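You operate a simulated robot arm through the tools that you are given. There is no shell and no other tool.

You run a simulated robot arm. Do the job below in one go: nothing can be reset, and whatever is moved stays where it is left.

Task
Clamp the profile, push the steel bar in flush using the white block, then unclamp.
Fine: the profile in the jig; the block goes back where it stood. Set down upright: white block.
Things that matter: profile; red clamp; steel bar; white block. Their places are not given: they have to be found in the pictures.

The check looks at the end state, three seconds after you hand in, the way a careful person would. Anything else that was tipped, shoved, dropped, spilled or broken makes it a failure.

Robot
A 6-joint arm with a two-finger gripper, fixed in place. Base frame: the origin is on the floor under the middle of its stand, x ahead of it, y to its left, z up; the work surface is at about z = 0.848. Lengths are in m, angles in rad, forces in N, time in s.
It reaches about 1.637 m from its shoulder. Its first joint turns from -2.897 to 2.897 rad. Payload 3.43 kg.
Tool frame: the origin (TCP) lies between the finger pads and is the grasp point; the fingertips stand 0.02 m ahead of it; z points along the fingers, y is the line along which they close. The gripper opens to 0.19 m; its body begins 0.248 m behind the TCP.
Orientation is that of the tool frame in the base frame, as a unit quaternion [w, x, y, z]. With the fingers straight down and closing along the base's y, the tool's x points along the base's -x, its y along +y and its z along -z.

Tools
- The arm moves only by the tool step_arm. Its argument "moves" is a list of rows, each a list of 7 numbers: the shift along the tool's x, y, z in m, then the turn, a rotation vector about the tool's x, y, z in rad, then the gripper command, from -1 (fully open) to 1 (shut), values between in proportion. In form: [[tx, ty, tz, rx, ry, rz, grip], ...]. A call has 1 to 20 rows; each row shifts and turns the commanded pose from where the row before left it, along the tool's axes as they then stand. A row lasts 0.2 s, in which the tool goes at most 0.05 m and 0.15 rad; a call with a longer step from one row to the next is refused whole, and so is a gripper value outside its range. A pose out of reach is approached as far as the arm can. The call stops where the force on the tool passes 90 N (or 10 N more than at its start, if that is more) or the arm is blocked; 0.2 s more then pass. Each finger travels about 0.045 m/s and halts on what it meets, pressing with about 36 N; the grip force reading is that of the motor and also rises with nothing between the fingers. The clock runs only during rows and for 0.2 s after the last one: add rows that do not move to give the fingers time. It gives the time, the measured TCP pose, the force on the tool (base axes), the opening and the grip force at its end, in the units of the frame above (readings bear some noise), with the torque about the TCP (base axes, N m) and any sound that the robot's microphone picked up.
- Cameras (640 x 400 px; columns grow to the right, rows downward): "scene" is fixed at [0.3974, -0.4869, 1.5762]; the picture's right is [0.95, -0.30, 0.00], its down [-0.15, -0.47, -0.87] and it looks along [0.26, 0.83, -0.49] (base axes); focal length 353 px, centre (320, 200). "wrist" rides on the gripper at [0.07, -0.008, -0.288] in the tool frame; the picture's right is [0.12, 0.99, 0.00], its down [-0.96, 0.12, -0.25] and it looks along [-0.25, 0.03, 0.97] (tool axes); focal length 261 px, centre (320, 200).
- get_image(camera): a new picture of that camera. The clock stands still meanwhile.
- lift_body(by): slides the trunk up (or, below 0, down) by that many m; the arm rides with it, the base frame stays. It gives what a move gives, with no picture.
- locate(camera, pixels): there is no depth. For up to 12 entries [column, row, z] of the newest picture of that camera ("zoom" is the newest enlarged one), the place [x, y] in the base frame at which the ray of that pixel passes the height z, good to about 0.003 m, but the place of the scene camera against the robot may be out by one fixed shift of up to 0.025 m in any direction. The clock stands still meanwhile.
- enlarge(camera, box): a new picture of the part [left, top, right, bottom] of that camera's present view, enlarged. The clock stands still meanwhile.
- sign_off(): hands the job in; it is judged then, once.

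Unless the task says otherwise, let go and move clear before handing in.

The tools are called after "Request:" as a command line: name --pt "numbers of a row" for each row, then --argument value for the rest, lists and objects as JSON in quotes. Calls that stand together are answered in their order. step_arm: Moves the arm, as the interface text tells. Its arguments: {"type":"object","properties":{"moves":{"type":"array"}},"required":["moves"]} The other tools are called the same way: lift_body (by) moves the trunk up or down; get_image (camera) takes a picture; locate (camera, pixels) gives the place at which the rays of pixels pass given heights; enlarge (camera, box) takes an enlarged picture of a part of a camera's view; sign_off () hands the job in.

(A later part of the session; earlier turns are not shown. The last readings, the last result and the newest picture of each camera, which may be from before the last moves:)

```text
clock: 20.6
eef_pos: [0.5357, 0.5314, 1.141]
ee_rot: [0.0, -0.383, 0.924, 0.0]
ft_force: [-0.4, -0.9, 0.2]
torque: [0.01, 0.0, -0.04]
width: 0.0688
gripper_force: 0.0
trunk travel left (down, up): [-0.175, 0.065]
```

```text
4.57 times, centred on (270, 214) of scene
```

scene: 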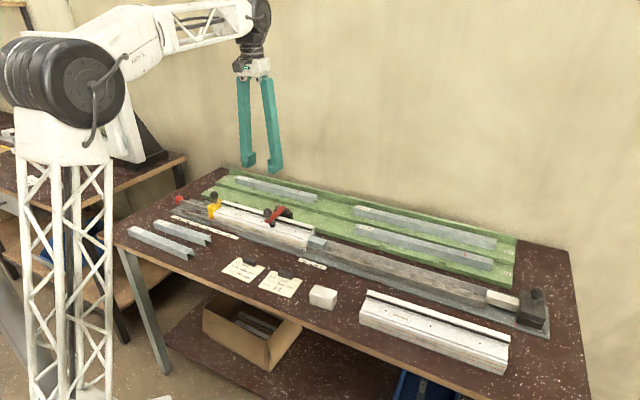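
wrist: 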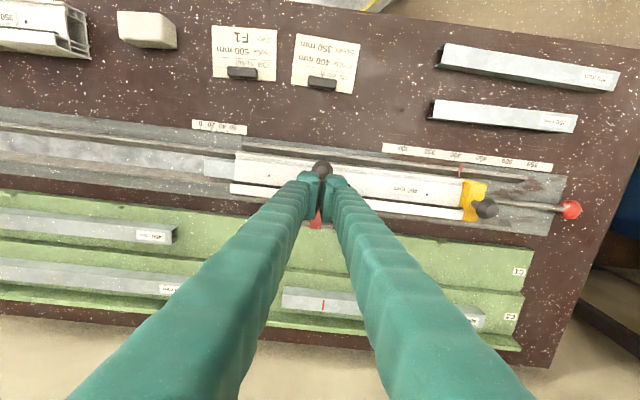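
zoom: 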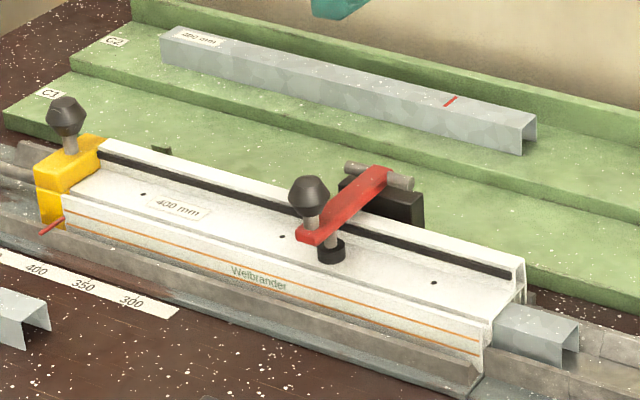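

The clamp arm lies across the profile with its foot on the top face. Next I'll move over the white block with yaw +45° and inspect it closely.

Request:
step_arm --pt "0.02285 -0.03766 0 0 0 0 -1" --pt "0.02285 -0.03766 0 0 0 0 -1" --pt "0.02285 -0.03766 0 0 0 0 -1" --pt "0.02285 -0.03766 0 0 0 0 -1" --pt "0.02285 -0.03766 0 0 0 0 -1" --pt "0.02285 -0.03766 0 0 0 0 -1" --pt "0.02285 -0.03766 0 0 0 0 -1" --pt "0.02285 -0.03766 0 0 0 0 -1" --pt "0 0 0 0 0 0.1428 -1" --pt "0 0 0 0 0 0.1428 -1" --pt "0 0 0 0 0 0.1428 -1" --pt "0 0 0 0 0 0.1428 -1" --pt "0 0 0 0 0 0.1428 -1" --pt "0 0 0 0 0 0.1428 -1" --pt "0 0 0 0 0 0.1428 -1" --pt "0 0 0 0 0 0.1428 -1" --pt "0 0 0 0 0 0.1428 -1" --pt "0 0 0 0 0 0.1428 -1" --pt "0 0 0 0 0 0.1428 -1" --pt "0 0 0 0 0 0 -1"

Request:
get_image --camera "wrist"

Request:
enlarge --camera "wrist" --box '[272, 120, 368, 180]'

```text
clock: 24.8
eef_pos: [0.6208, 0.1903, 1.1413]
ee_rot: [0.0, 0.383, 0.924, 0.001]
ft_force: [0.5, -0.3, 0.4]
torque: [0.0, 0.03, -0.01]
width: 0.1899
gripper_force: 0.1
trunk travel left (down, up): [-0.175, 0.065]
```

```text
taken
```

wrist: 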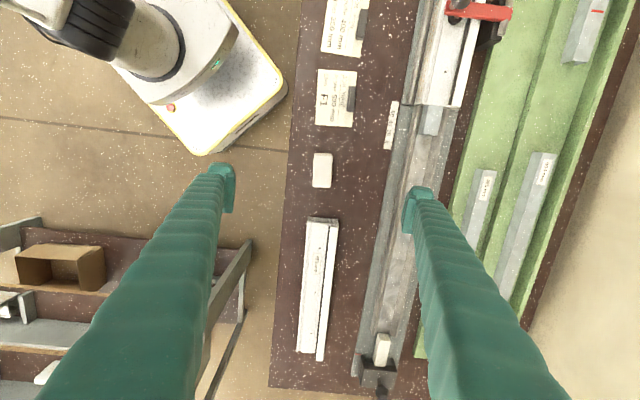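

```text
6.67 times, centred on (320, 150) of wrist
```

zoom: 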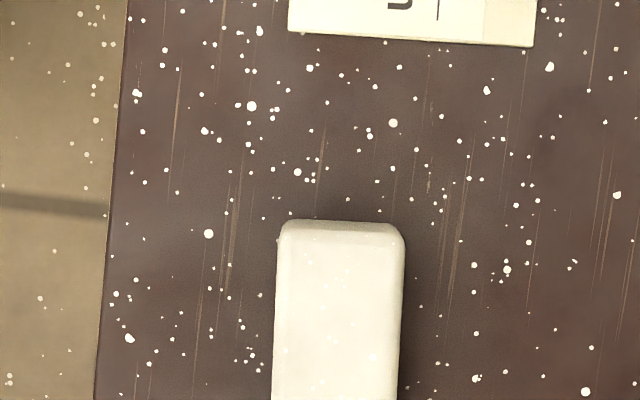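

The block is at wrist (313–333, 152–188), with its long axis along the jig. I'll enlarge it.

Request:
enlarge --camera "wrist" --box '[284, 145, 364, 195]'

Request:
enlarge --camera "wrist" --box '[340, 310, 420, 360]'

Request:
enlarge --camera "scene" --box '[470, 275, 566, 335]'

Request:
enlarge --camera "wrist" --box '[390, 80, 486, 140]'

```text
8.00 times, centred on (324, 170) of wrist
```

zoom: 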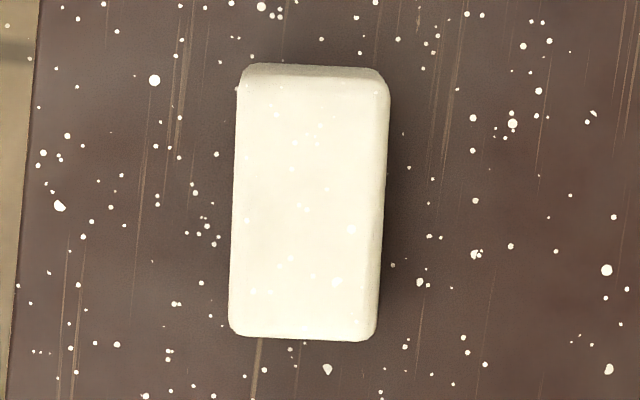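

```text
8.00 times, centred on (380, 335) of wrist
```

zoom: 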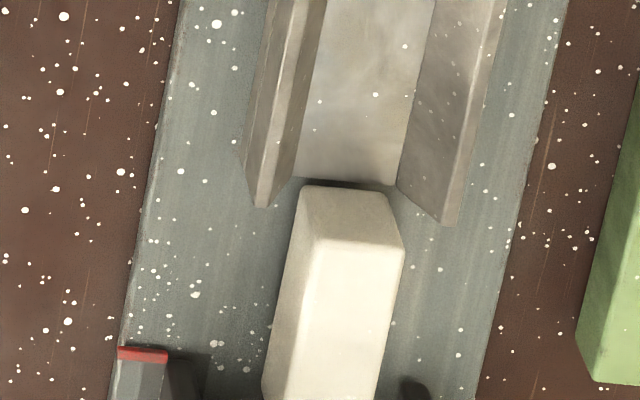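

```text
6.67 times, centred on (518, 305) of scene
```

zoom: 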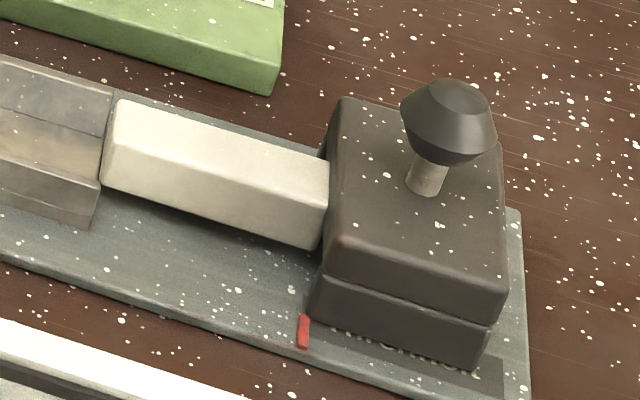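

```text
6.67 times, centred on (438, 110) of wrist
```

zoom: 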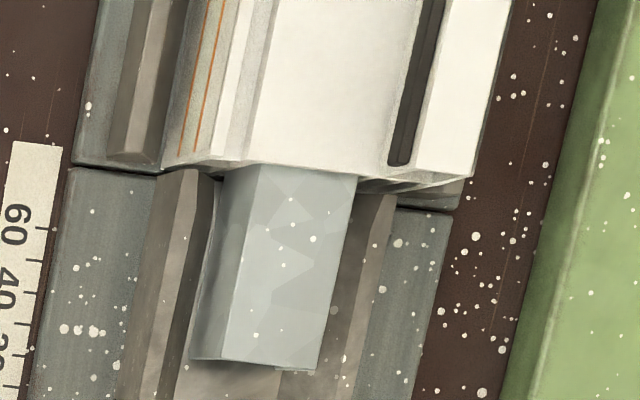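

The block's outline is clear. I'll locate its top corners at the height I estimate from the scene camera (about 40 mm tall), and several guide features.

Request:
locate --camera "wrist" --pixels '[[314.4, 154.4, 0.888], [332.5, 155.6, 0.888], [331, 186.9, 0.888], [312.8, 186.5, 0.888], [418.8, 133.8, 0.88], [436.5, 135.5, 0.88], [424.5, 105, 0.88], [443.3, 106.6, 0.88], [371.2, 334, 0.87], [397, 336, 0.87], [373, 333, 0.87], [391, 333, 0.86]]'

Request:
enlarge --camera "scene" --box '[296, 225, 360, 265]'

Request:
enlarge --camera "scene" --box '[440, 260, 520, 310]'

```text
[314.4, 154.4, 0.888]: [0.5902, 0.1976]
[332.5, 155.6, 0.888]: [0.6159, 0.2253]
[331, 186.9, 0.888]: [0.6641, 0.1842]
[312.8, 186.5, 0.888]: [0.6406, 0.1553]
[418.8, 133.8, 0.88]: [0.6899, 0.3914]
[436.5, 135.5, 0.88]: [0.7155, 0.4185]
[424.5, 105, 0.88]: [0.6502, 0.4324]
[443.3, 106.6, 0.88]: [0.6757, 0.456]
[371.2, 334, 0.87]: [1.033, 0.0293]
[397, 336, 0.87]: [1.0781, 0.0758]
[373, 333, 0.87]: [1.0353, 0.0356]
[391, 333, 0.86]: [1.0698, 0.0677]
```

```text
10.00 times, centred on (328, 245) of scene
```

zoom: 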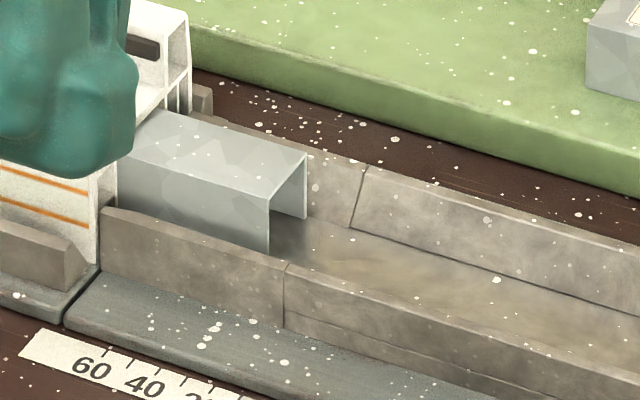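

```text
8.00 times, centred on (480, 285) of scene
```

zoom: 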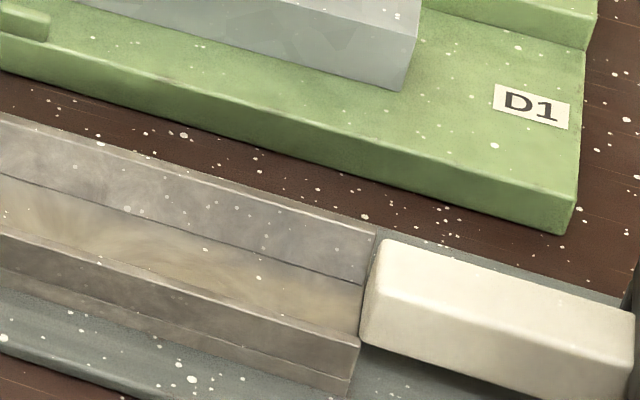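

The block measures about 65 × 37.5 × 40 mm, centred near (0.628, 0.191), with its long axis at about -40.5°, roughly 4.5° off the jig. I'll turn the tool to match, move above it slightly toward its rear, and descend partway with a 0.09 m opening.

Request:
step_arm --pt "0 0 0 0 0 -0.0785 -0.2" --pt "-0.01306 0.0047 0.04 0 0 0 -0.05" --pt "0 0 0.045 0 0 0 -0.05" --pt "0 0 0.045 0 0 0 -0.05" --pt "0 0 0.03 0 0 0 -0.05" --pt "0 0 0 0 0 0 -0.05" --pt "0 0 0 0 0 0 -0.05"

Request:
get_image --camera "wrist"

Request:
enlarge --camera "wrist" --box '[240, 110, 400, 210]'

Request:
enlarge --camera "scene" --box '[270, 230, 382, 300]'

```text
clock: 26.4
eef_pos: [0.6343, 0.1865, 0.9802]
ee_rot: [0.0, 0.346, 0.938, 0.0]
ft_force: [-0.2, 0.2, -0.5]
torque: [-0.03, -0.02, 0.02]
width: 0.0995
gripper_force: 0.0
trunk travel left (down, up): [-0.175, 0.065]
```

```text
taken
```

wrist: 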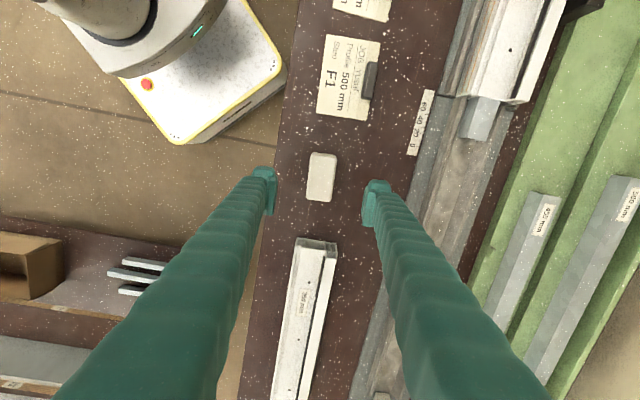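

```text
4.00 times, centred on (320, 160) of wrist
```

zoom: 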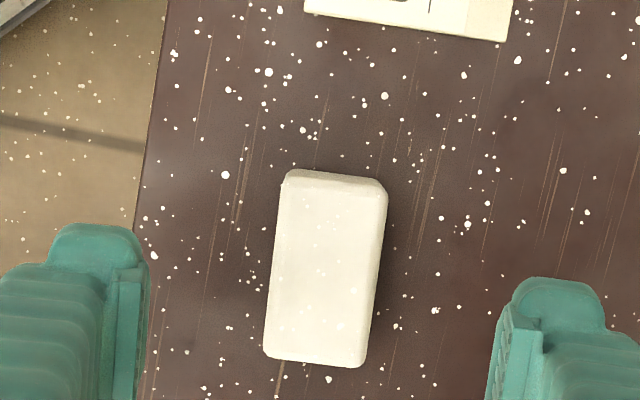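

```text
5.71 times, centred on (326, 265) of scene
```

zoom: 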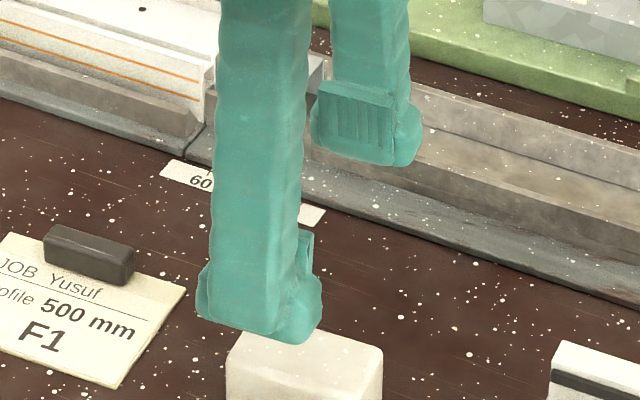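

From closer in, I'll re-measure the block's top corners at two heights to refine its pose.

Request:
locate --camera "wrist" --pixels '[[311.3, 156.3, 0.888], [336.5, 158.8, 0.888], [330.8, 200.5, 0.888], [306, 198, 0.888], [311.3, 156.3, 0.88], [336.5, 158.8, 0.88], [330.8, 200.5, 0.88], [306, 198, 0.88]]'

Request:
enlarge --camera "wrist" --box '[280, 140, 360, 190]'

Request:
enlarge --camera "wrist" --box '[280, 165, 360, 215]'

```text
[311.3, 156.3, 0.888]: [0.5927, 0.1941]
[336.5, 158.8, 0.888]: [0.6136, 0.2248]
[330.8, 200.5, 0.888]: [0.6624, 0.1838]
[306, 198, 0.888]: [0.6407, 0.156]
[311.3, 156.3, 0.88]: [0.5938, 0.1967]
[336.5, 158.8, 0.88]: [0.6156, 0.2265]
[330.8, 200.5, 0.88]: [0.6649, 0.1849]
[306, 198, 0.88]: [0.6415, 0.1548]
```

```text
8.00 times, centred on (320, 165) of wrist
```

zoom: 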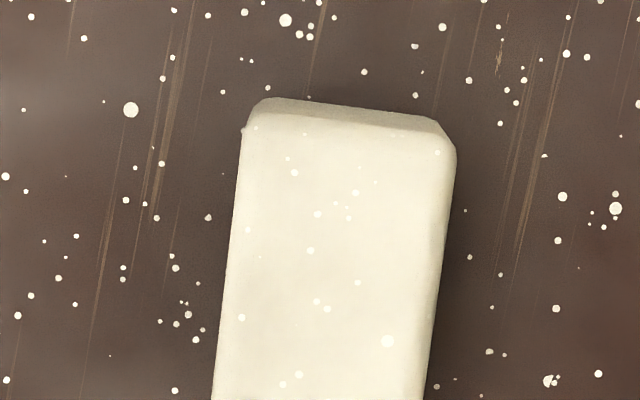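

```text
8.00 times, centred on (320, 190) of wrist
```

zoom: 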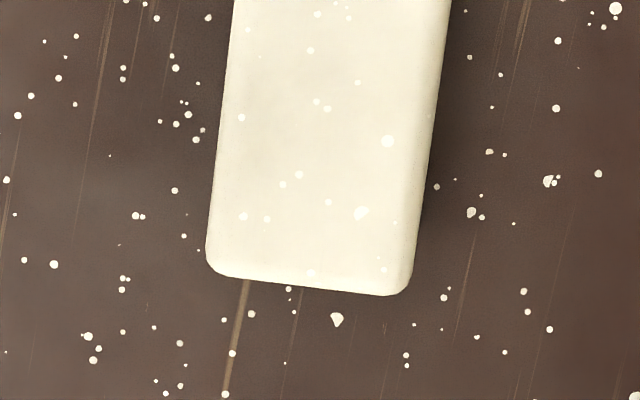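

The block's edges match the tool's axis within 0.2°, with the block 2 mm to the right and 5 mm ahead. I'll correct that, go down to TCP z 0.874 and close.

Request:
step_arm --pt "-0.0025 0.002 0.035 0 0 0 -0.05" --pt "0 0 0.035 0 0 0 -0.05" --pt "0 0 0.026 0 0 0 -0.05" --pt "0 0 0.01 0 0 0 -0.05" --pt "0 0 0 0 0 0 -0.05"

Request:
enlarge --camera "wrist" --box '[240, 130, 400, 230]'

Request:
enlarge --camera "scene" --box '[280, 260, 376, 320]'

```text
clock: 27.6
eef_pos: [0.6385, 0.1853, 0.8747]
ee_rot: [0.0, 0.346, 0.938, 0.001]
ft_force: [-0.2, -0.1, 0.7]
torque: [-0.03, -0.03, -0.01]
width: 0.0998
gripper_force: 0.1
trunk travel left (down, up): [-0.175, 0.065]
```

```text
4.00 times, centred on (320, 180) of wrist
```

zoom: 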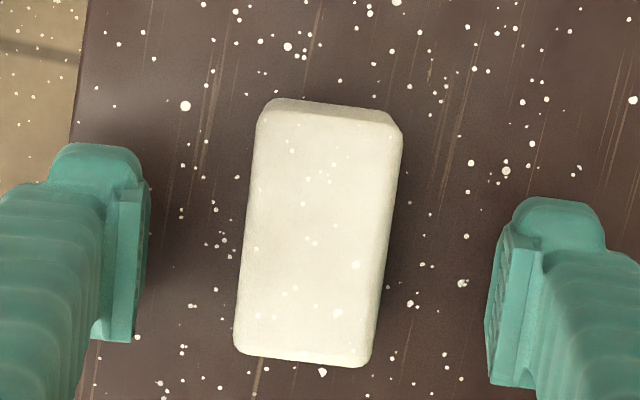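

```text
6.67 times, centred on (328, 290) of scene
```

zoom: 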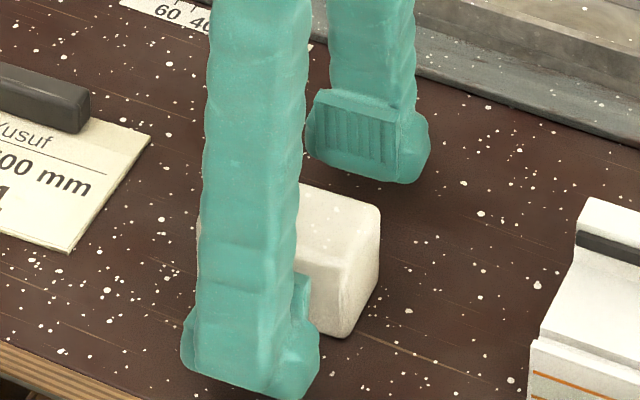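

The block is centred between the pads. I'll close on it.

Request:
step_arm --pt "0 0 0 0 0 0 1" --pt "0 0 0 0 0 0 1" --pt "0 0 0 0 0 0 1" --pt "0 0 0 0 0 0 1" --pt "0 0 0 0 0 0 1" --pt "0 0 0 0 0 0 1"

Request:
enlarge --camera "wrist" --box '[240, 130, 400, 230]'

```text
clock: 29.0
eef_pos: [0.6381, 0.186, 0.8746]
ee_rot: [0.0, 0.346, 0.938, 0.0]
ft_force: [0.2, -0.5, -0.6]
torque: [0.04, 0.0, 0.03]
width: 0.0391
gripper_force: 35.5
trunk travel left (down, up): [-0.175, 0.065]
```

```text
4.00 times, centred on (320, 180) of wrist
```

zoom: 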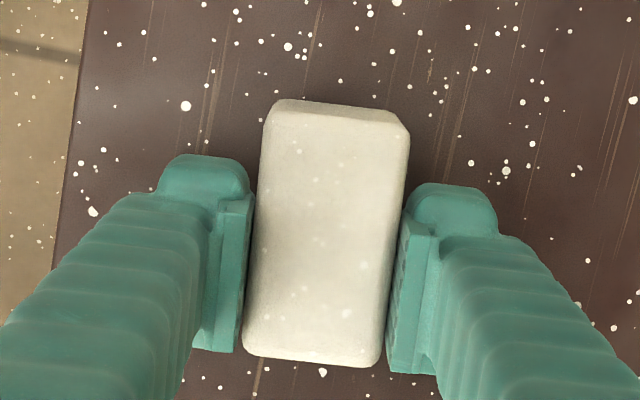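

The block is held, with a width of 0.0391 (it shifted about 2 mm toward the wall as the fingers met it, which I'll undo when I put it back). I'll lift, turn to the jig's direction and carry it over the guide behind the bar end.

Request:
step_arm --pt "0 0 -0.02 0 0 0 1" --pt "0 0 -0.03 0 0 0 1" --pt "0 0 -0.03 0 0 0 1" --pt "0 0 -0.03 0 0 0 1" --pt "0 0 0 0 0 0.0787 1" --pt "0.0089 0.0406 0 0 0 0 1" --pt "0.0089 0.0406 0 0 0 0 1" --pt "0.0089 0.0406 0 0 0 0 1" --pt "0.0089 0.0406 0 0 0 0 1" --pt "0.0089 0.0406 0 0 0 0 1" --pt "0 0 0 0 0 0 1"

Request:
get_image --camera "wrist"

Request:
enlarge --camera "wrist" --box '[240, 60, 400, 160]'

Request:
enlarge --camera "scene" --box '[280, 200, 408, 280]'

```text
clock: 31.4
eef_pos: [0.7495, 0.3624, 0.9852]
ee_rot: [0.0, 0.383, 0.924, 0.0]
ft_force: [-0.4, -0.2, -1.5]
torque: [-0.04, 0.05, -0.01]
width: 0.0388
gripper_force: 36.5
trunk travel left (down, up): [-0.175, 0.065]
```

```text
taken
```

wrist: 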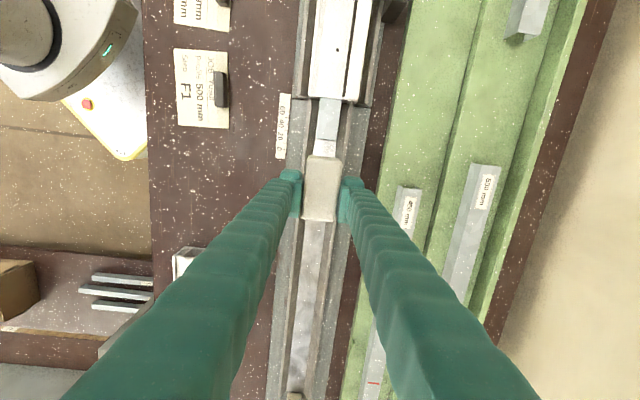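

```text
4.00 times, centred on (320, 110) of wrist
```

zoom: 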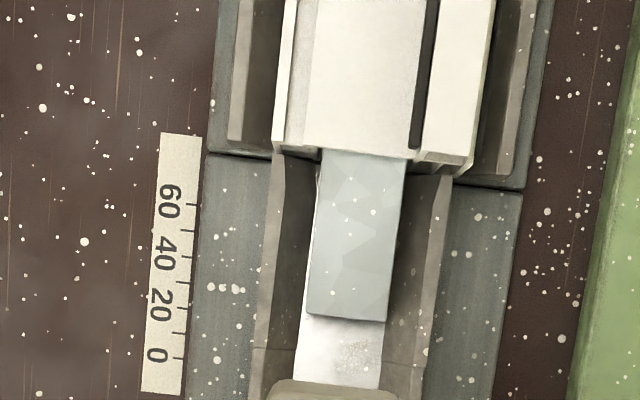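

```text
5.00 times, centred on (344, 240) of scene
```

zoom: 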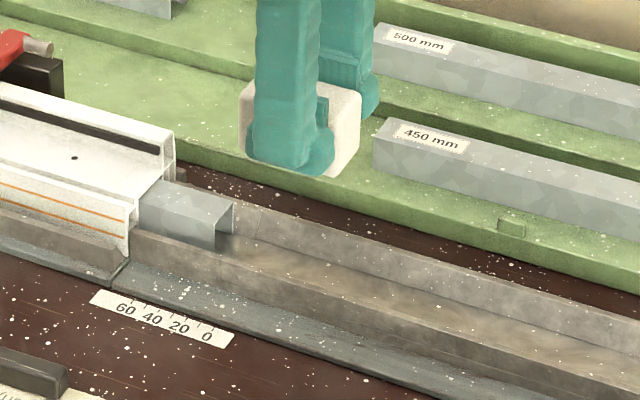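

The block hangs over the guide just behind the bar end. I'll locate the bar end, the profile end and the guide edges from this closer view.

Request:
locate --camera "wrist" --pixels '[[317, 138.8, 0.88], [336.5, 140.5, 0.88], [320.5, 97.5, 0.886], [342, 99.5, 0.886], [309, 99, 0.87], [358, 103, 0.9], [304, 146.8, 0.865], [315.5, 147, 0.855], [343, 149, 0.865], [306, 159, 0.99], [338, 158, 0.99]]'

Request:
enlarge --camera "wrist" --box '[280, 130, 360, 180]'

```text
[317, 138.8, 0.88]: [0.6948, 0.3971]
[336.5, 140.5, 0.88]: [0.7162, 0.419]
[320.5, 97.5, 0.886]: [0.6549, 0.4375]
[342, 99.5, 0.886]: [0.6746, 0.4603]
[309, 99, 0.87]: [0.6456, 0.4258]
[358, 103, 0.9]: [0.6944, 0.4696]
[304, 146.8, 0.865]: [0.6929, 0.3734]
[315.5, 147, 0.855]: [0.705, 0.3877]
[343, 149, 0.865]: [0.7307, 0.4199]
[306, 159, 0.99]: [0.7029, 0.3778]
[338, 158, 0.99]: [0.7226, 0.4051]
```

```text
8.00 times, centred on (320, 155) of wrist
```

zoom: 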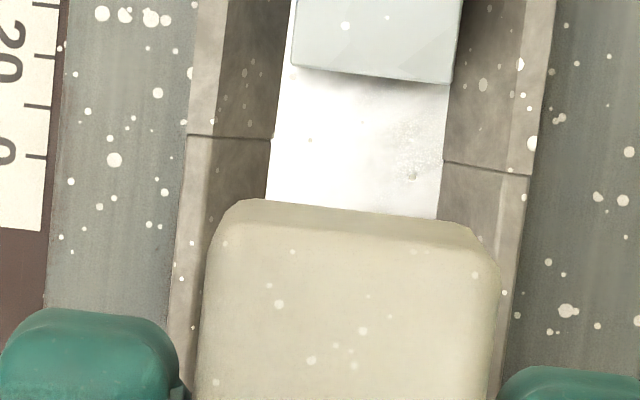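

Measurements from this view:

| Feature | Value |
|---|---|
| Bar end (along the jig) | e1 about 0.210 |
| Profile end (along the jig) | e1 about 0.1526 |
| Distance to push | about 57 mm |
| Guide wall tops | z about 0.862 |
| Bar top | z about 0.877 |

I'll lower the block into the guide behind the bar, with its bottom at about z 0.864.

Request:
step_arm --pt "0 0 0.04 0 0 0 1" --pt "0 0 0.03 0 0 0 1" --pt "0 0 0.0146 0 0 0 1" --pt "0 0 0.005 0 0 0 1" --pt "0 0 0.005 0 0 0 1" --pt "0 0 0 0 0 0 1"

Request:
enlarge --camera "scene" --box '[290, 215, 386, 275]'

Request:
enlarge --camera "wrist" --box '[260, 100, 388, 180]'

```text
clock: 32.8
eef_pos: [0.7508, 0.3633, 0.8913]
ee_rot: [0.001, 0.382, 0.924, 0.002]
ft_force: [22.0, 19.8, 26.4]
torque: [0.38, -0.34, -0.09]
width: 0.0384
gripper_force: 35.9
trunk travel left (down, up): [-0.175, 0.065]
```

```text
6.67 times, centred on (338, 245) of scene
```

zoom: 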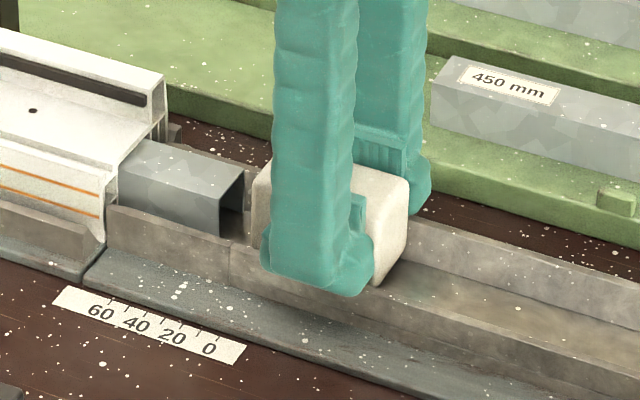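

```text
5.00 times, centred on (324, 140) of wrist
```

zoom: 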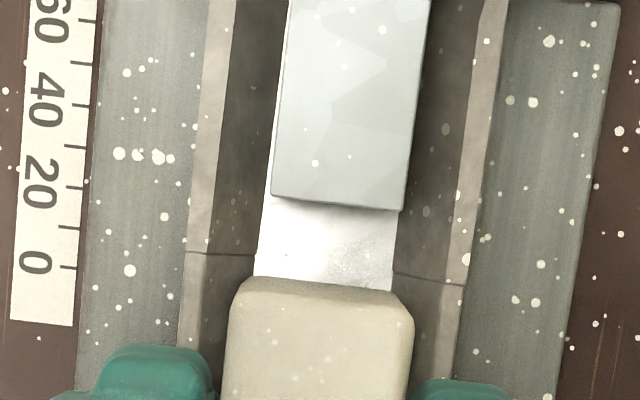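

Contact showed up: about 30 N toward +e2 and 26 N upward, so the guide walls are higher than I estimated and the block or finger is touching the front slope. I'll raise 8 mm and check that the force clears.

Request:
step_arm --pt "0 0 -0.004 0 0 0 1" --pt "0 0 -0.004 0 0 0 1" --pt "0 0 0 0 0 0 1"

Request:
enlarge --camera "scene" --box '[306, 225, 370, 265]'

Request:
get_image --camera "wrist"

Request:
enlarge --camera "wrist" --box '[270, 110, 382, 180]'

```text
clock: 33.6
eef_pos: [0.7483, 0.3604, 0.8975]
ee_rot: [-0.001, 0.383, 0.924, -0.002]
ft_force: [2.9, 5.2, 0.9]
torque: [0.09, -0.12, 0.13]
width: 0.0388
gripper_force: 36.2
trunk travel left (down, up): [-0.175, 0.065]
```

```text
10.00 times, centred on (338, 245) of scene
```

zoom: 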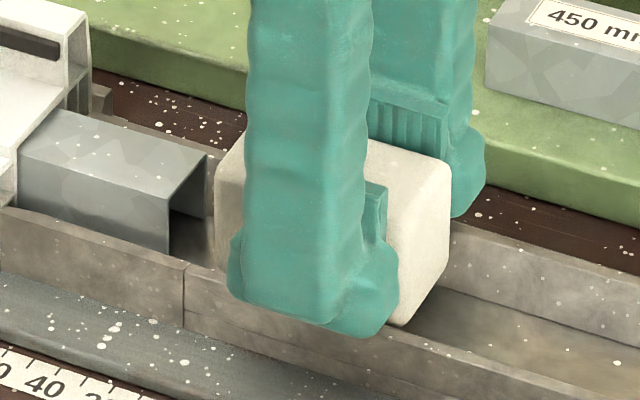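

```text
taken
```

wrist: 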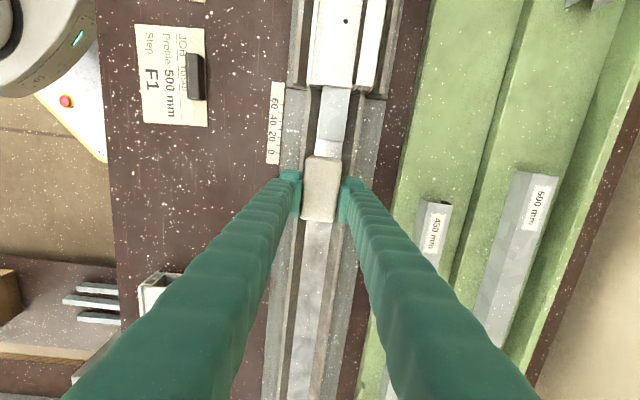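

```text
5.71 times, centred on (326, 145) of wrist
```

zoom: 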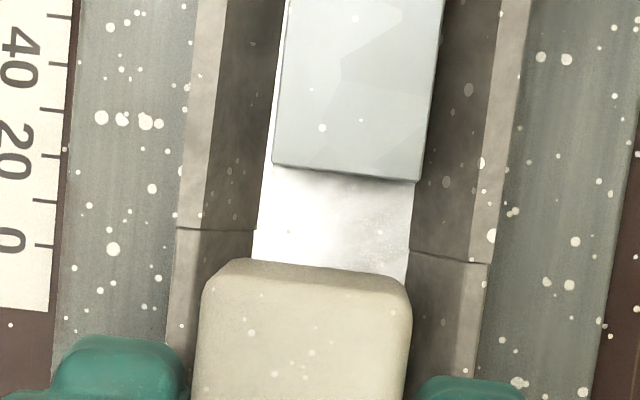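

The force is almost gone (about 6 N). I'll check how the block lines up sideways with the bar from this view.

Request:
locate --camera "wrist" --pixels '[[305.4, 160, 0.911], [342.1, 162.5, 0.911], [317.8, 138.5, 0.88], [343.7, 141.9, 0.88], [317.8, 138.5, 0.888], [343.7, 141.9, 0.888], [301.2, 150.3, 0.865], [301.2, 150.3, 0.875], [349.5, 156, 0.865], [349.5, 156, 0.875]]'

```text
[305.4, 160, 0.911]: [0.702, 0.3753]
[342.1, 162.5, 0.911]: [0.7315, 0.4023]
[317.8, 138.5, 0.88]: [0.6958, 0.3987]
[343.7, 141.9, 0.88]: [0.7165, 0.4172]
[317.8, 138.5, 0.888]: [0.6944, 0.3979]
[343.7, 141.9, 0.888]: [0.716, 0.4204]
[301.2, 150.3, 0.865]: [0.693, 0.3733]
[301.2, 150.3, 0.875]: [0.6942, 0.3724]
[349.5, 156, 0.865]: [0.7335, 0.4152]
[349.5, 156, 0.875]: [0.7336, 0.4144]
```

The block sits about 6 mm too far to the front relative to the bar centre (0.7817 against 0.788), which explains the slope contact. I'll shift it +6 mm in tool y, then advance in small steps toward the bar end.

Request:
step_arm --pt "0 0.006 -0.001 0 0 0 1" --pt "0 0 0 0 0 0 1" --pt "0 0 0 0 0 0 1"

Request:
get_image --camera "wrist"

Request:
enlarge --camera "wrist" --box '[270, 110, 382, 180]'

Request:
enlarge --camera "wrist" --box '[270, 150, 382, 220]'

Request:
enlarge --camera "scene" --box '[306, 225, 370, 265]'

```text
clock: 34.4
eef_pos: [0.754, 0.3645, 0.8983]
ee_rot: [0.0, 0.383, 0.924, 0.0]
ft_force: [-1.1, -0.2, -0.9]
torque: [-0.03, 0.02, 0.03]
width: 0.0389
gripper_force: 36.2
trunk travel left (down, up): [-0.175, 0.065]
```

```text
taken
```

wrist: 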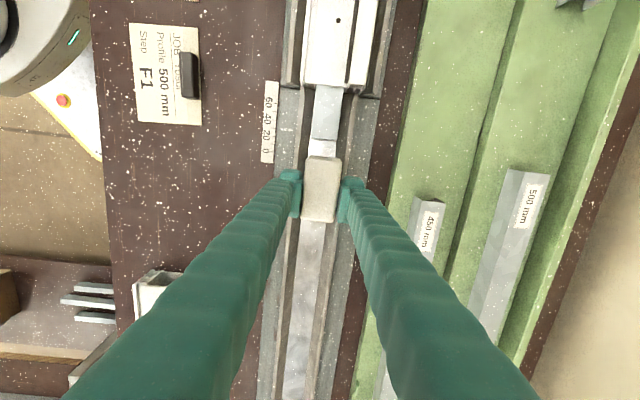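

```text
5.71 times, centred on (326, 145) of wrist
```

zoom: 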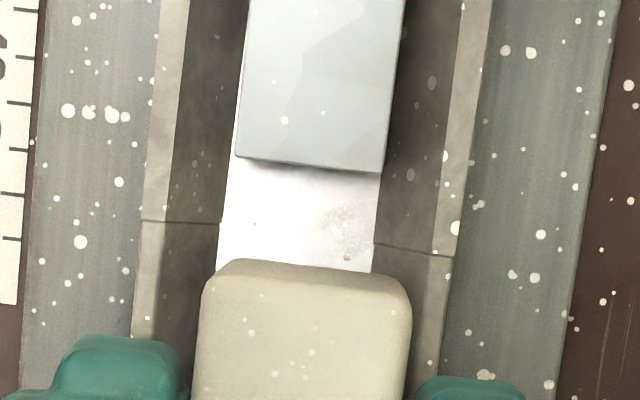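

```text
5.71 times, centred on (326, 185) of wrist
```

zoom: 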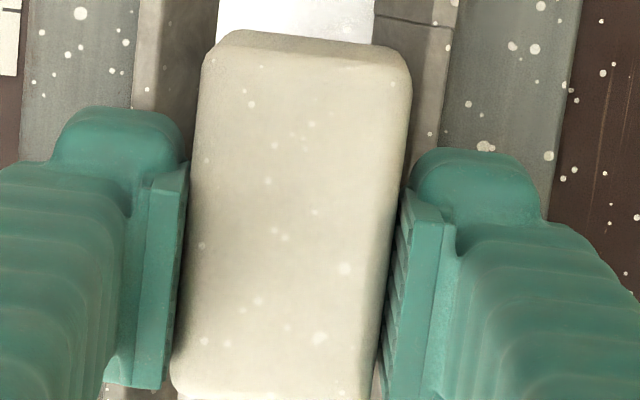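

```text
10.00 times, centred on (338, 245) of scene
```

zoom: 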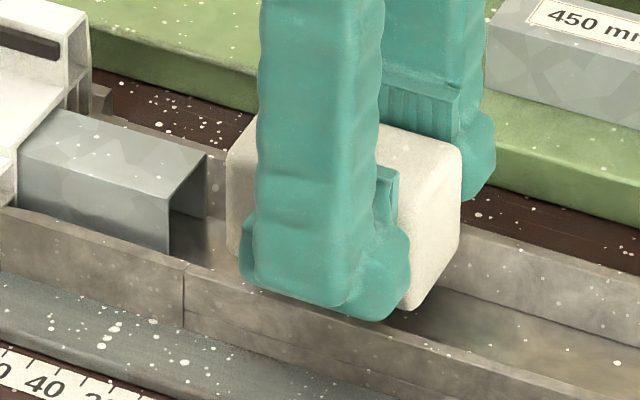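

The force is now zero and the block sits centred within 2 mm above the guide. I'll nudge 2 mm back and advance until it meets the bar.

Request:
step_arm --pt "0.008 -0.002 0 0 0 0 1" --pt "0.006 0 0 0 0 0 1" --pt "0.005 0 0 0 0 0 1" --pt "0.005 0 0 0 0 0 1" --pt "0 0 0 0 0 0 1"

Request:
enlarge --camera "wrist" --box '[270, 110, 382, 180]'

Request:
enlarge --camera "scene" --box '[296, 225, 360, 265]'

```text
clock: 35.6
eef_pos: [0.7364, 0.3821, 0.8995]
ee_rot: [0.0, 0.382, 0.924, 0.0]
ft_force: [0.0, -1.6, -1.3]
torque: [-0.01, -0.03, 0.02]
width: 0.0389
gripper_force: 35.6
trunk travel left (down, up): [-0.175, 0.065]
```

```text
5.71 times, centred on (326, 145) of wrist
```

zoom: 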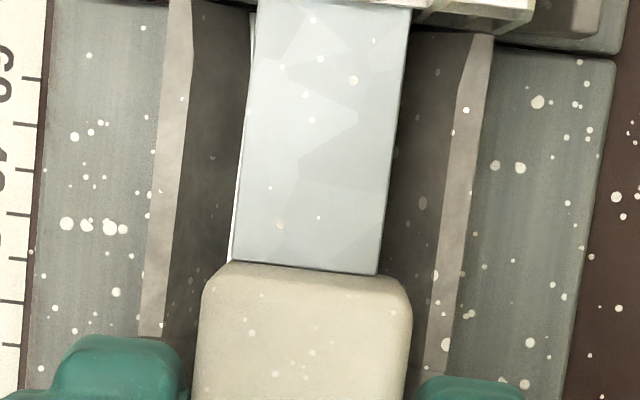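

```text
10.00 times, centred on (328, 245) of scene
```

zoom: 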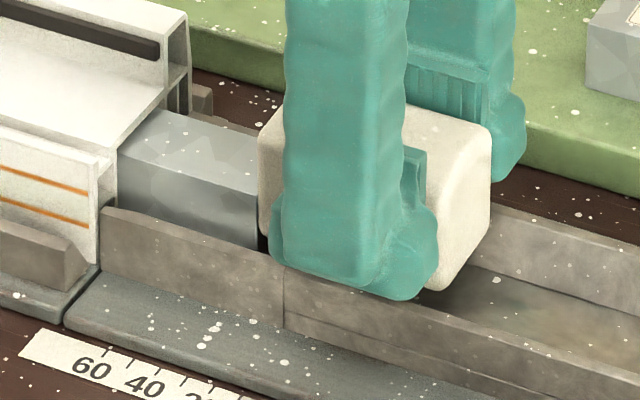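

The block is right at the bar end and overlaps it well in height. I'll push in steady 5 mm steps and watch the force.

Request:
step_arm --pt "0.004 0 0 0 0 0 1" --pt "0.004 0 0 0 0 0 1" --pt "0.004 0 0 0 0 0 1" --pt "0.004 0 0 0 0 0 1" --pt "0 0 0 0 0 0 1"

Request:
enlarge --camera "wrist" --box '[270, 110, 382, 180]'

Request:
enlarge --camera "scene" --box '[296, 225, 360, 265]'

```text
clock: 36.8
eef_pos: [0.7239, 0.3915, 0.899]
ee_rot: [0.0, 0.383, 0.924, 0.0]
ft_force: [1.2, -0.8, -1.6]
torque: [0.0, 0.0, 0.01]
width: 0.039
gripper_force: 35.8
trunk travel left (down, up): [-0.175, 0.065]
```

```text
5.71 times, centred on (326, 145) of wrist
```

zoom: 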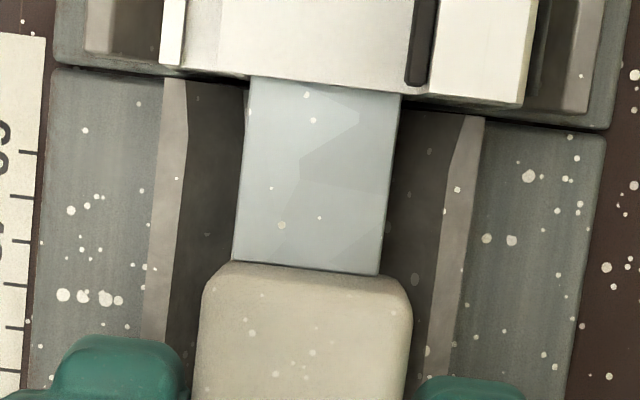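

```text
10.00 times, centred on (328, 245) of scene
```

zoom: 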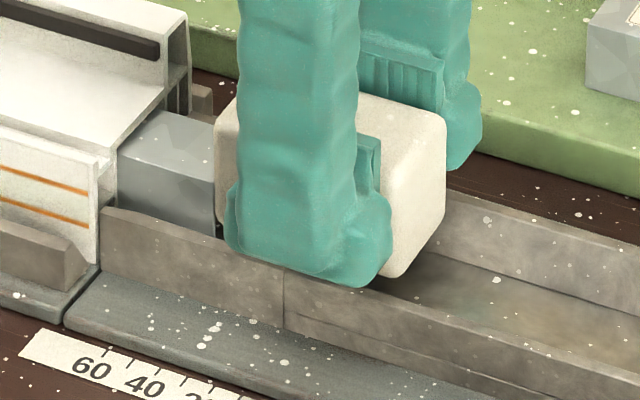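

The bar slides in easily (about 1.4 N) and the profile isn't moving. I'll continue.

Request:
step_arm --pt "0.004 0 0 0 0 0 1" --pt "0.004 0 0 0 0 0 1" --pt "0.004 0 0 0 0 0 1" --pt "0.004 0 0 0 0 0 1" --pt "0.004 0 0 0 0 0 1" --pt "0.004 0 0 0 0 0 1" --pt "0.004 0 0 0 0 0 1" --pt "0 0 0 0 0 0 1"

Request:
get_image --camera "wrist"

Request:
enlarge --camera "wrist" --box '[270, 110, 382, 180]'

Request:
enlarge --camera "scene" --box '[290, 220, 354, 260]'

```text
clock: 38.6
eef_pos: [0.7031, 0.4126, 0.9]
ee_rot: [0.0, 0.383, 0.924, 0.0]
ft_force: [0.6, 0.3, -0.7]
torque: [0.03, -0.02, -0.05]
width: 0.0387
gripper_force: 35.9
trunk travel left (down, up): [-0.175, 0.065]
```

```text
taken
```

wrist: 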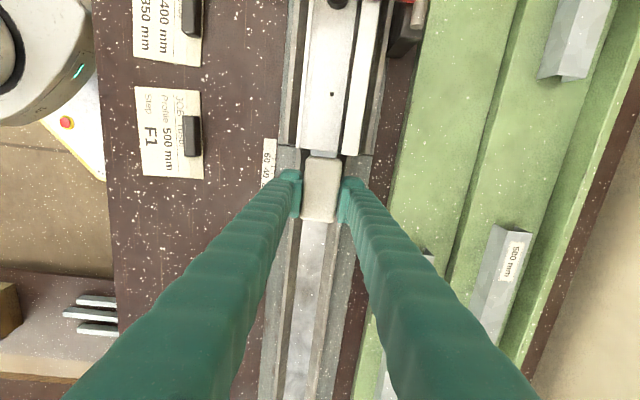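

```text
5.71 times, centred on (326, 145) of wrist
```

zoom: 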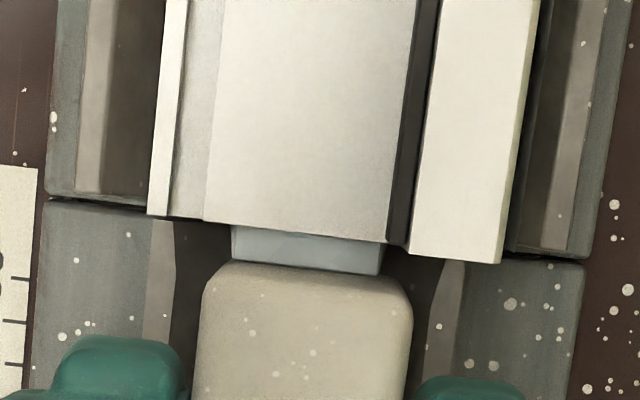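

```text
10.00 times, centred on (322, 240) of scene
```

zoom: 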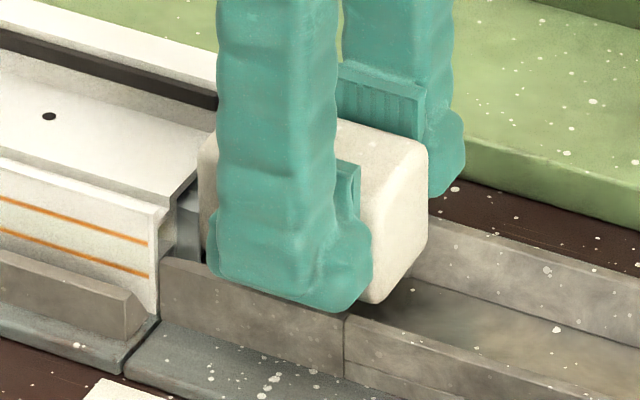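

About 9 mm of bar is still showing between block and profile. I'll push on in 2 mm steps until the block meets the profile end.

Request:
step_arm --pt "0.002 0 0 0 0 0 1" --pt "0.002 0 0 0 0 0 1" --pt "0.002 0 0 0 0 0 1" --pt "0 0 0 0 0 0 1"

Request:
enlarge --camera "wrist" --box '[280, 130, 360, 180]'

Request:
enlarge --camera "scene" --box '[290, 220, 354, 260]'

```text
clock: 39.6
eef_pos: [0.6989, 0.4165, 0.899]
ee_rot: [-0.001, 0.383, 0.924, 0.0]
ft_force: [1.1, -0.7, -1.4]
torque: [0.01, -0.05, -0.01]
width: 0.0387
gripper_force: 36.0
trunk travel left (down, up): [-0.175, 0.065]
```

```text
8.00 times, centred on (320, 155) of wrist
```

zoom: 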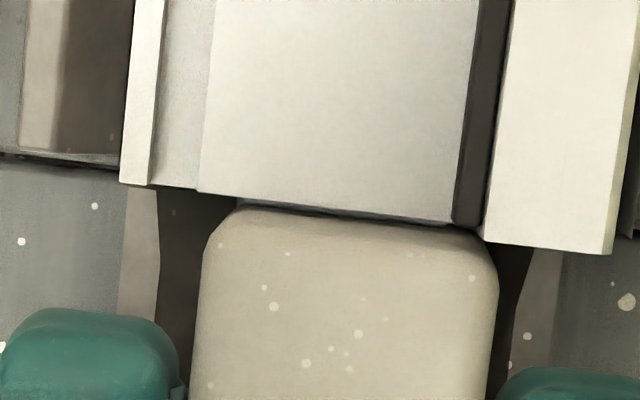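

```text
10.00 times, centred on (322, 240) of scene
```

zoom: 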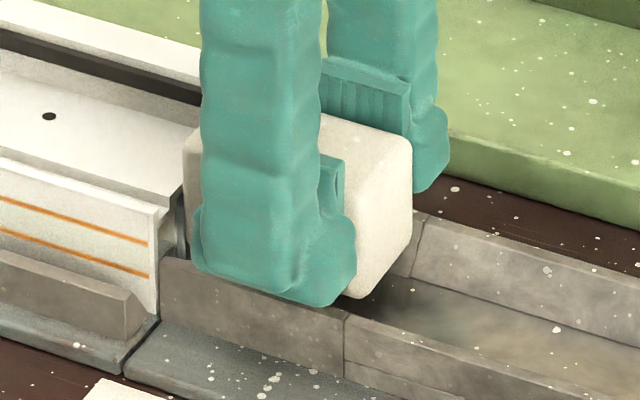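

A very small gap is left. I'll go on in 1 mm steps and check the force.

Request:
step_arm --pt "0.001 0 0 0 0 0 1" --pt "0.001 0 0 0 0 0 1" --pt "0 0 0 0 0 0 1"

Request:
enlarge --camera "wrist" --box '[280, 130, 360, 180]'

```text
clock: 40.4
eef_pos: [0.6981, 0.4178, 0.8993]
ee_rot: [-0.001, 0.383, 0.924, 0.0]
ft_force: [1.0, -0.9, -1.2]
torque: [0.0, -0.03, 0.0]
width: 0.0389
gripper_force: 36.1
trunk travel left (down, up): [-0.175, 0.065]
```

```text
8.00 times, centred on (320, 155) of wrist
```

zoom: 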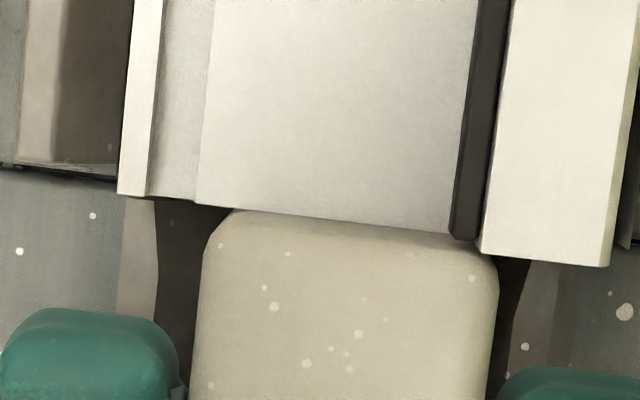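

Force is still about 1 N, so there's no profile contact yet. I'll keep going in 1 mm steps.

Request:
step_arm --pt "0.001 0 0 0 0 0 1" --pt "0 0 0 0 0 0 1"

Request:
enlarge --camera "wrist" --box '[280, 130, 360, 180]'

```text
clock: 41.0
eef_pos: [0.6981, 0.4188, 0.8993]
ee_rot: [0.0, 0.383, 0.924, 0.001]
ft_force: [8.2, -4.4, -3.5]
torque: [-0.15, -0.33, 0.04]
width: 0.0387
gripper_force: 35.7
trunk travel left (down, up): [-0.175, 0.065]
```

```text
8.00 times, centred on (320, 155) of wrist
```

zoom: 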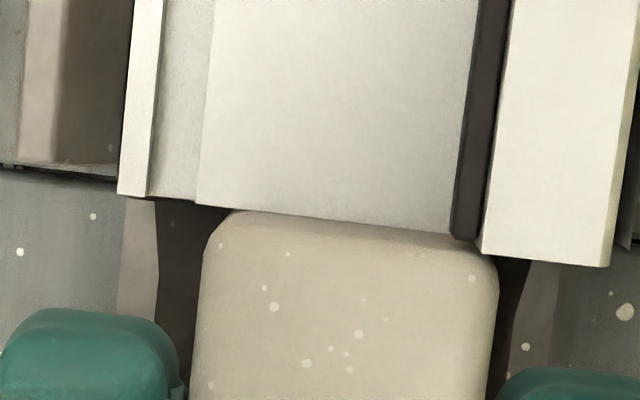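

Force jumped to about 9 N against the motion, so the block has met the profile end. I'll press slightly more to seat it squarely.

Request:
step_arm --pt "0.001 0 0 0 0 0 1" --pt "0.001 0 0 0 0 0 1" --pt "0 0 0 0 0 0 1"

Request:
enlarge --camera "wrist" --box '[280, 130, 360, 180]'

Request:
enlarge --camera "scene" --box '[240, 190, 352, 260]'

```text
clock: 41.8
eef_pos: [0.6966, 0.4184, 0.8998]
ee_rot: [0.0, 0.383, 0.924, 0.001]
ft_force: [13.5, -18.3, -2.9]
torque: [-0.28, -0.2, 0.1]
width: 0.039
gripper_force: 36.5
trunk travel left (down, up): [-0.175, 0.065]
```

```text
8.00 times, centred on (320, 155) of wrist
```

zoom: 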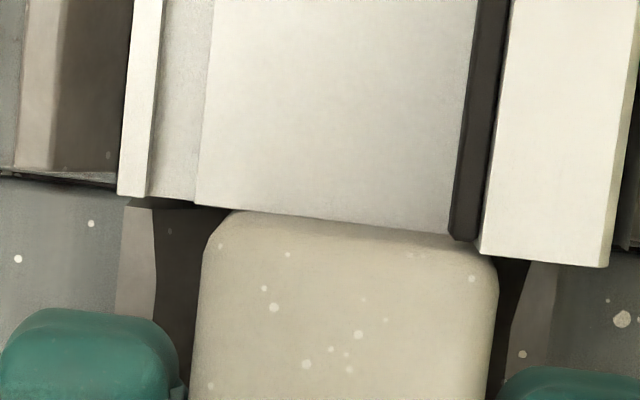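

```text
5.71 times, centred on (296, 225) of scene
```

zoom: 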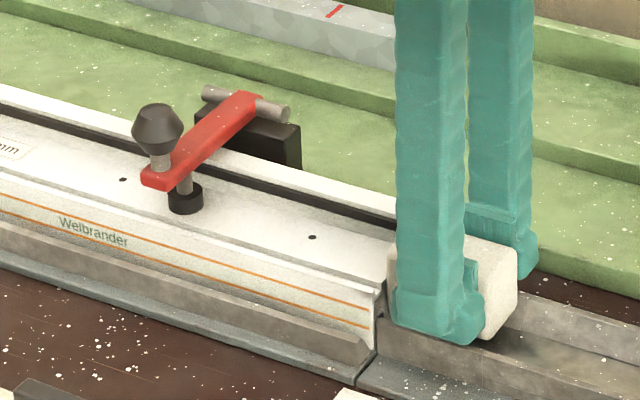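

The block is pressed against the profile end at about 22 N, so the bar end should be flush with it. I'll back off along the guide, lift clear and look at the end face.

Request:
step_arm --pt "-0.003 0 0 0 0 0 1" --pt "-0.01 0 0 0 0 0 1" --pt "-0.02 0 0 0 0 0 1" --pt "-0.03 0 0 0 0 0 1" --pt "0 0 -0.03 0 0 0 1" --pt "0 0 -0.04 0 0 0 1" --pt "0 0 -0.03 0 0 0 1" --pt "0 0 0 0 0 0 1"

Request:
get_image --camera "wrist"

Request:
enlarge --camera "wrist" --box '[280, 70, 376, 130]'

Request:
enlarge --camera "scene" --box '[290, 220, 354, 260]'

Request:
enlarge --camera "scene" --box '[190, 180, 302, 250]'

```text
clock: 43.6
eef_pos: [0.7418, 0.3743, 1.0001]
ee_rot: [0.0, 0.382, 0.924, 0.0]
ft_force: [-0.2, 0.3, -1.1]
torque: [-0.02, -0.02, -0.01]
width: 0.0388
gripper_force: 36.6
trunk travel left (down, up): [-0.175, 0.065]
```

```text
taken
```

wrist: 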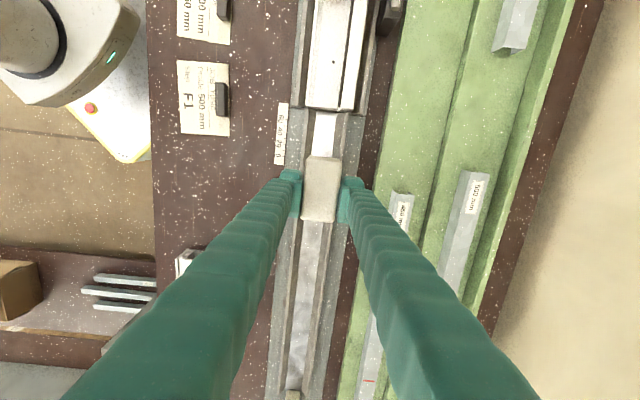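

```text
6.67 times, centred on (328, 100) of wrist
```

zoom: 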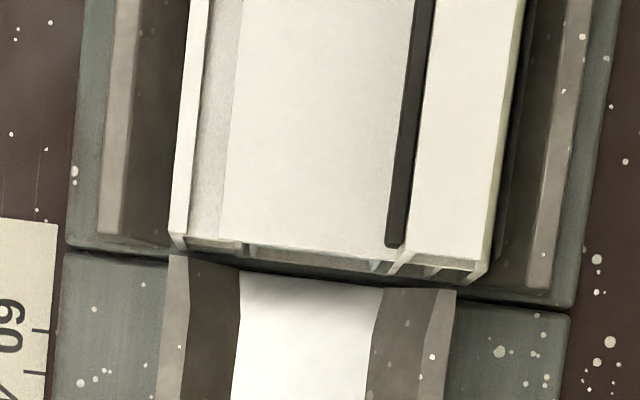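

```text
10.00 times, centred on (322, 240) of scene
```

zoom: 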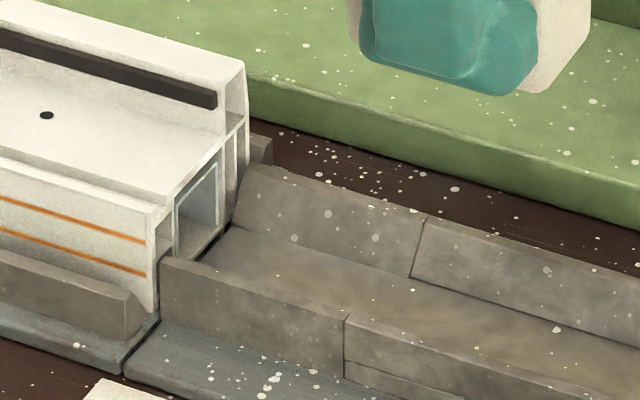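

```text
5.71 times, centred on (246, 215) of scene
```

zoom: 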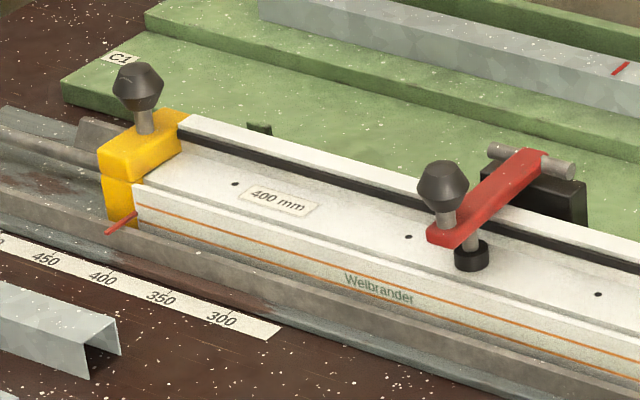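

The bar end now shows as a U inside the profile's end face. I'll look closer to judge how flush it is.

Request:
enlarge --camera "scene" --box '[300, 230, 324, 245]'

Request:
enlarge --camera "wrist" --box '[304, 98, 352, 128]'

```text
16.00 times, centred on (312, 238) of scene
```

zoom: 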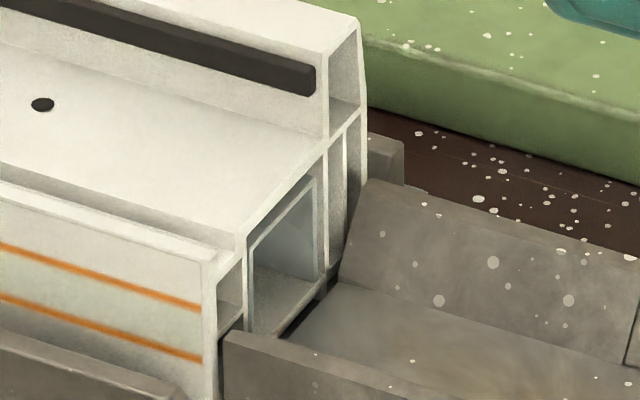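

```text
13.33 times, centred on (328, 113) of wrist
```

zoom: 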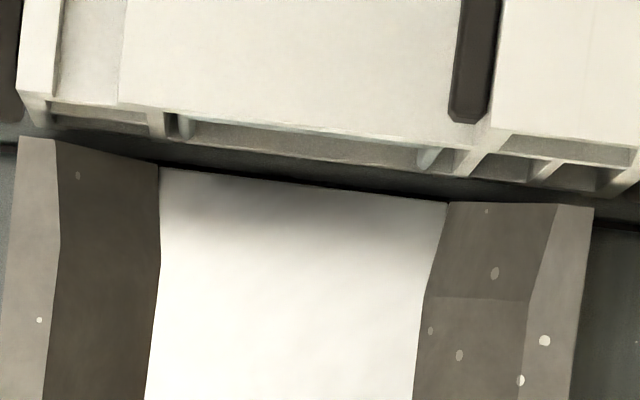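

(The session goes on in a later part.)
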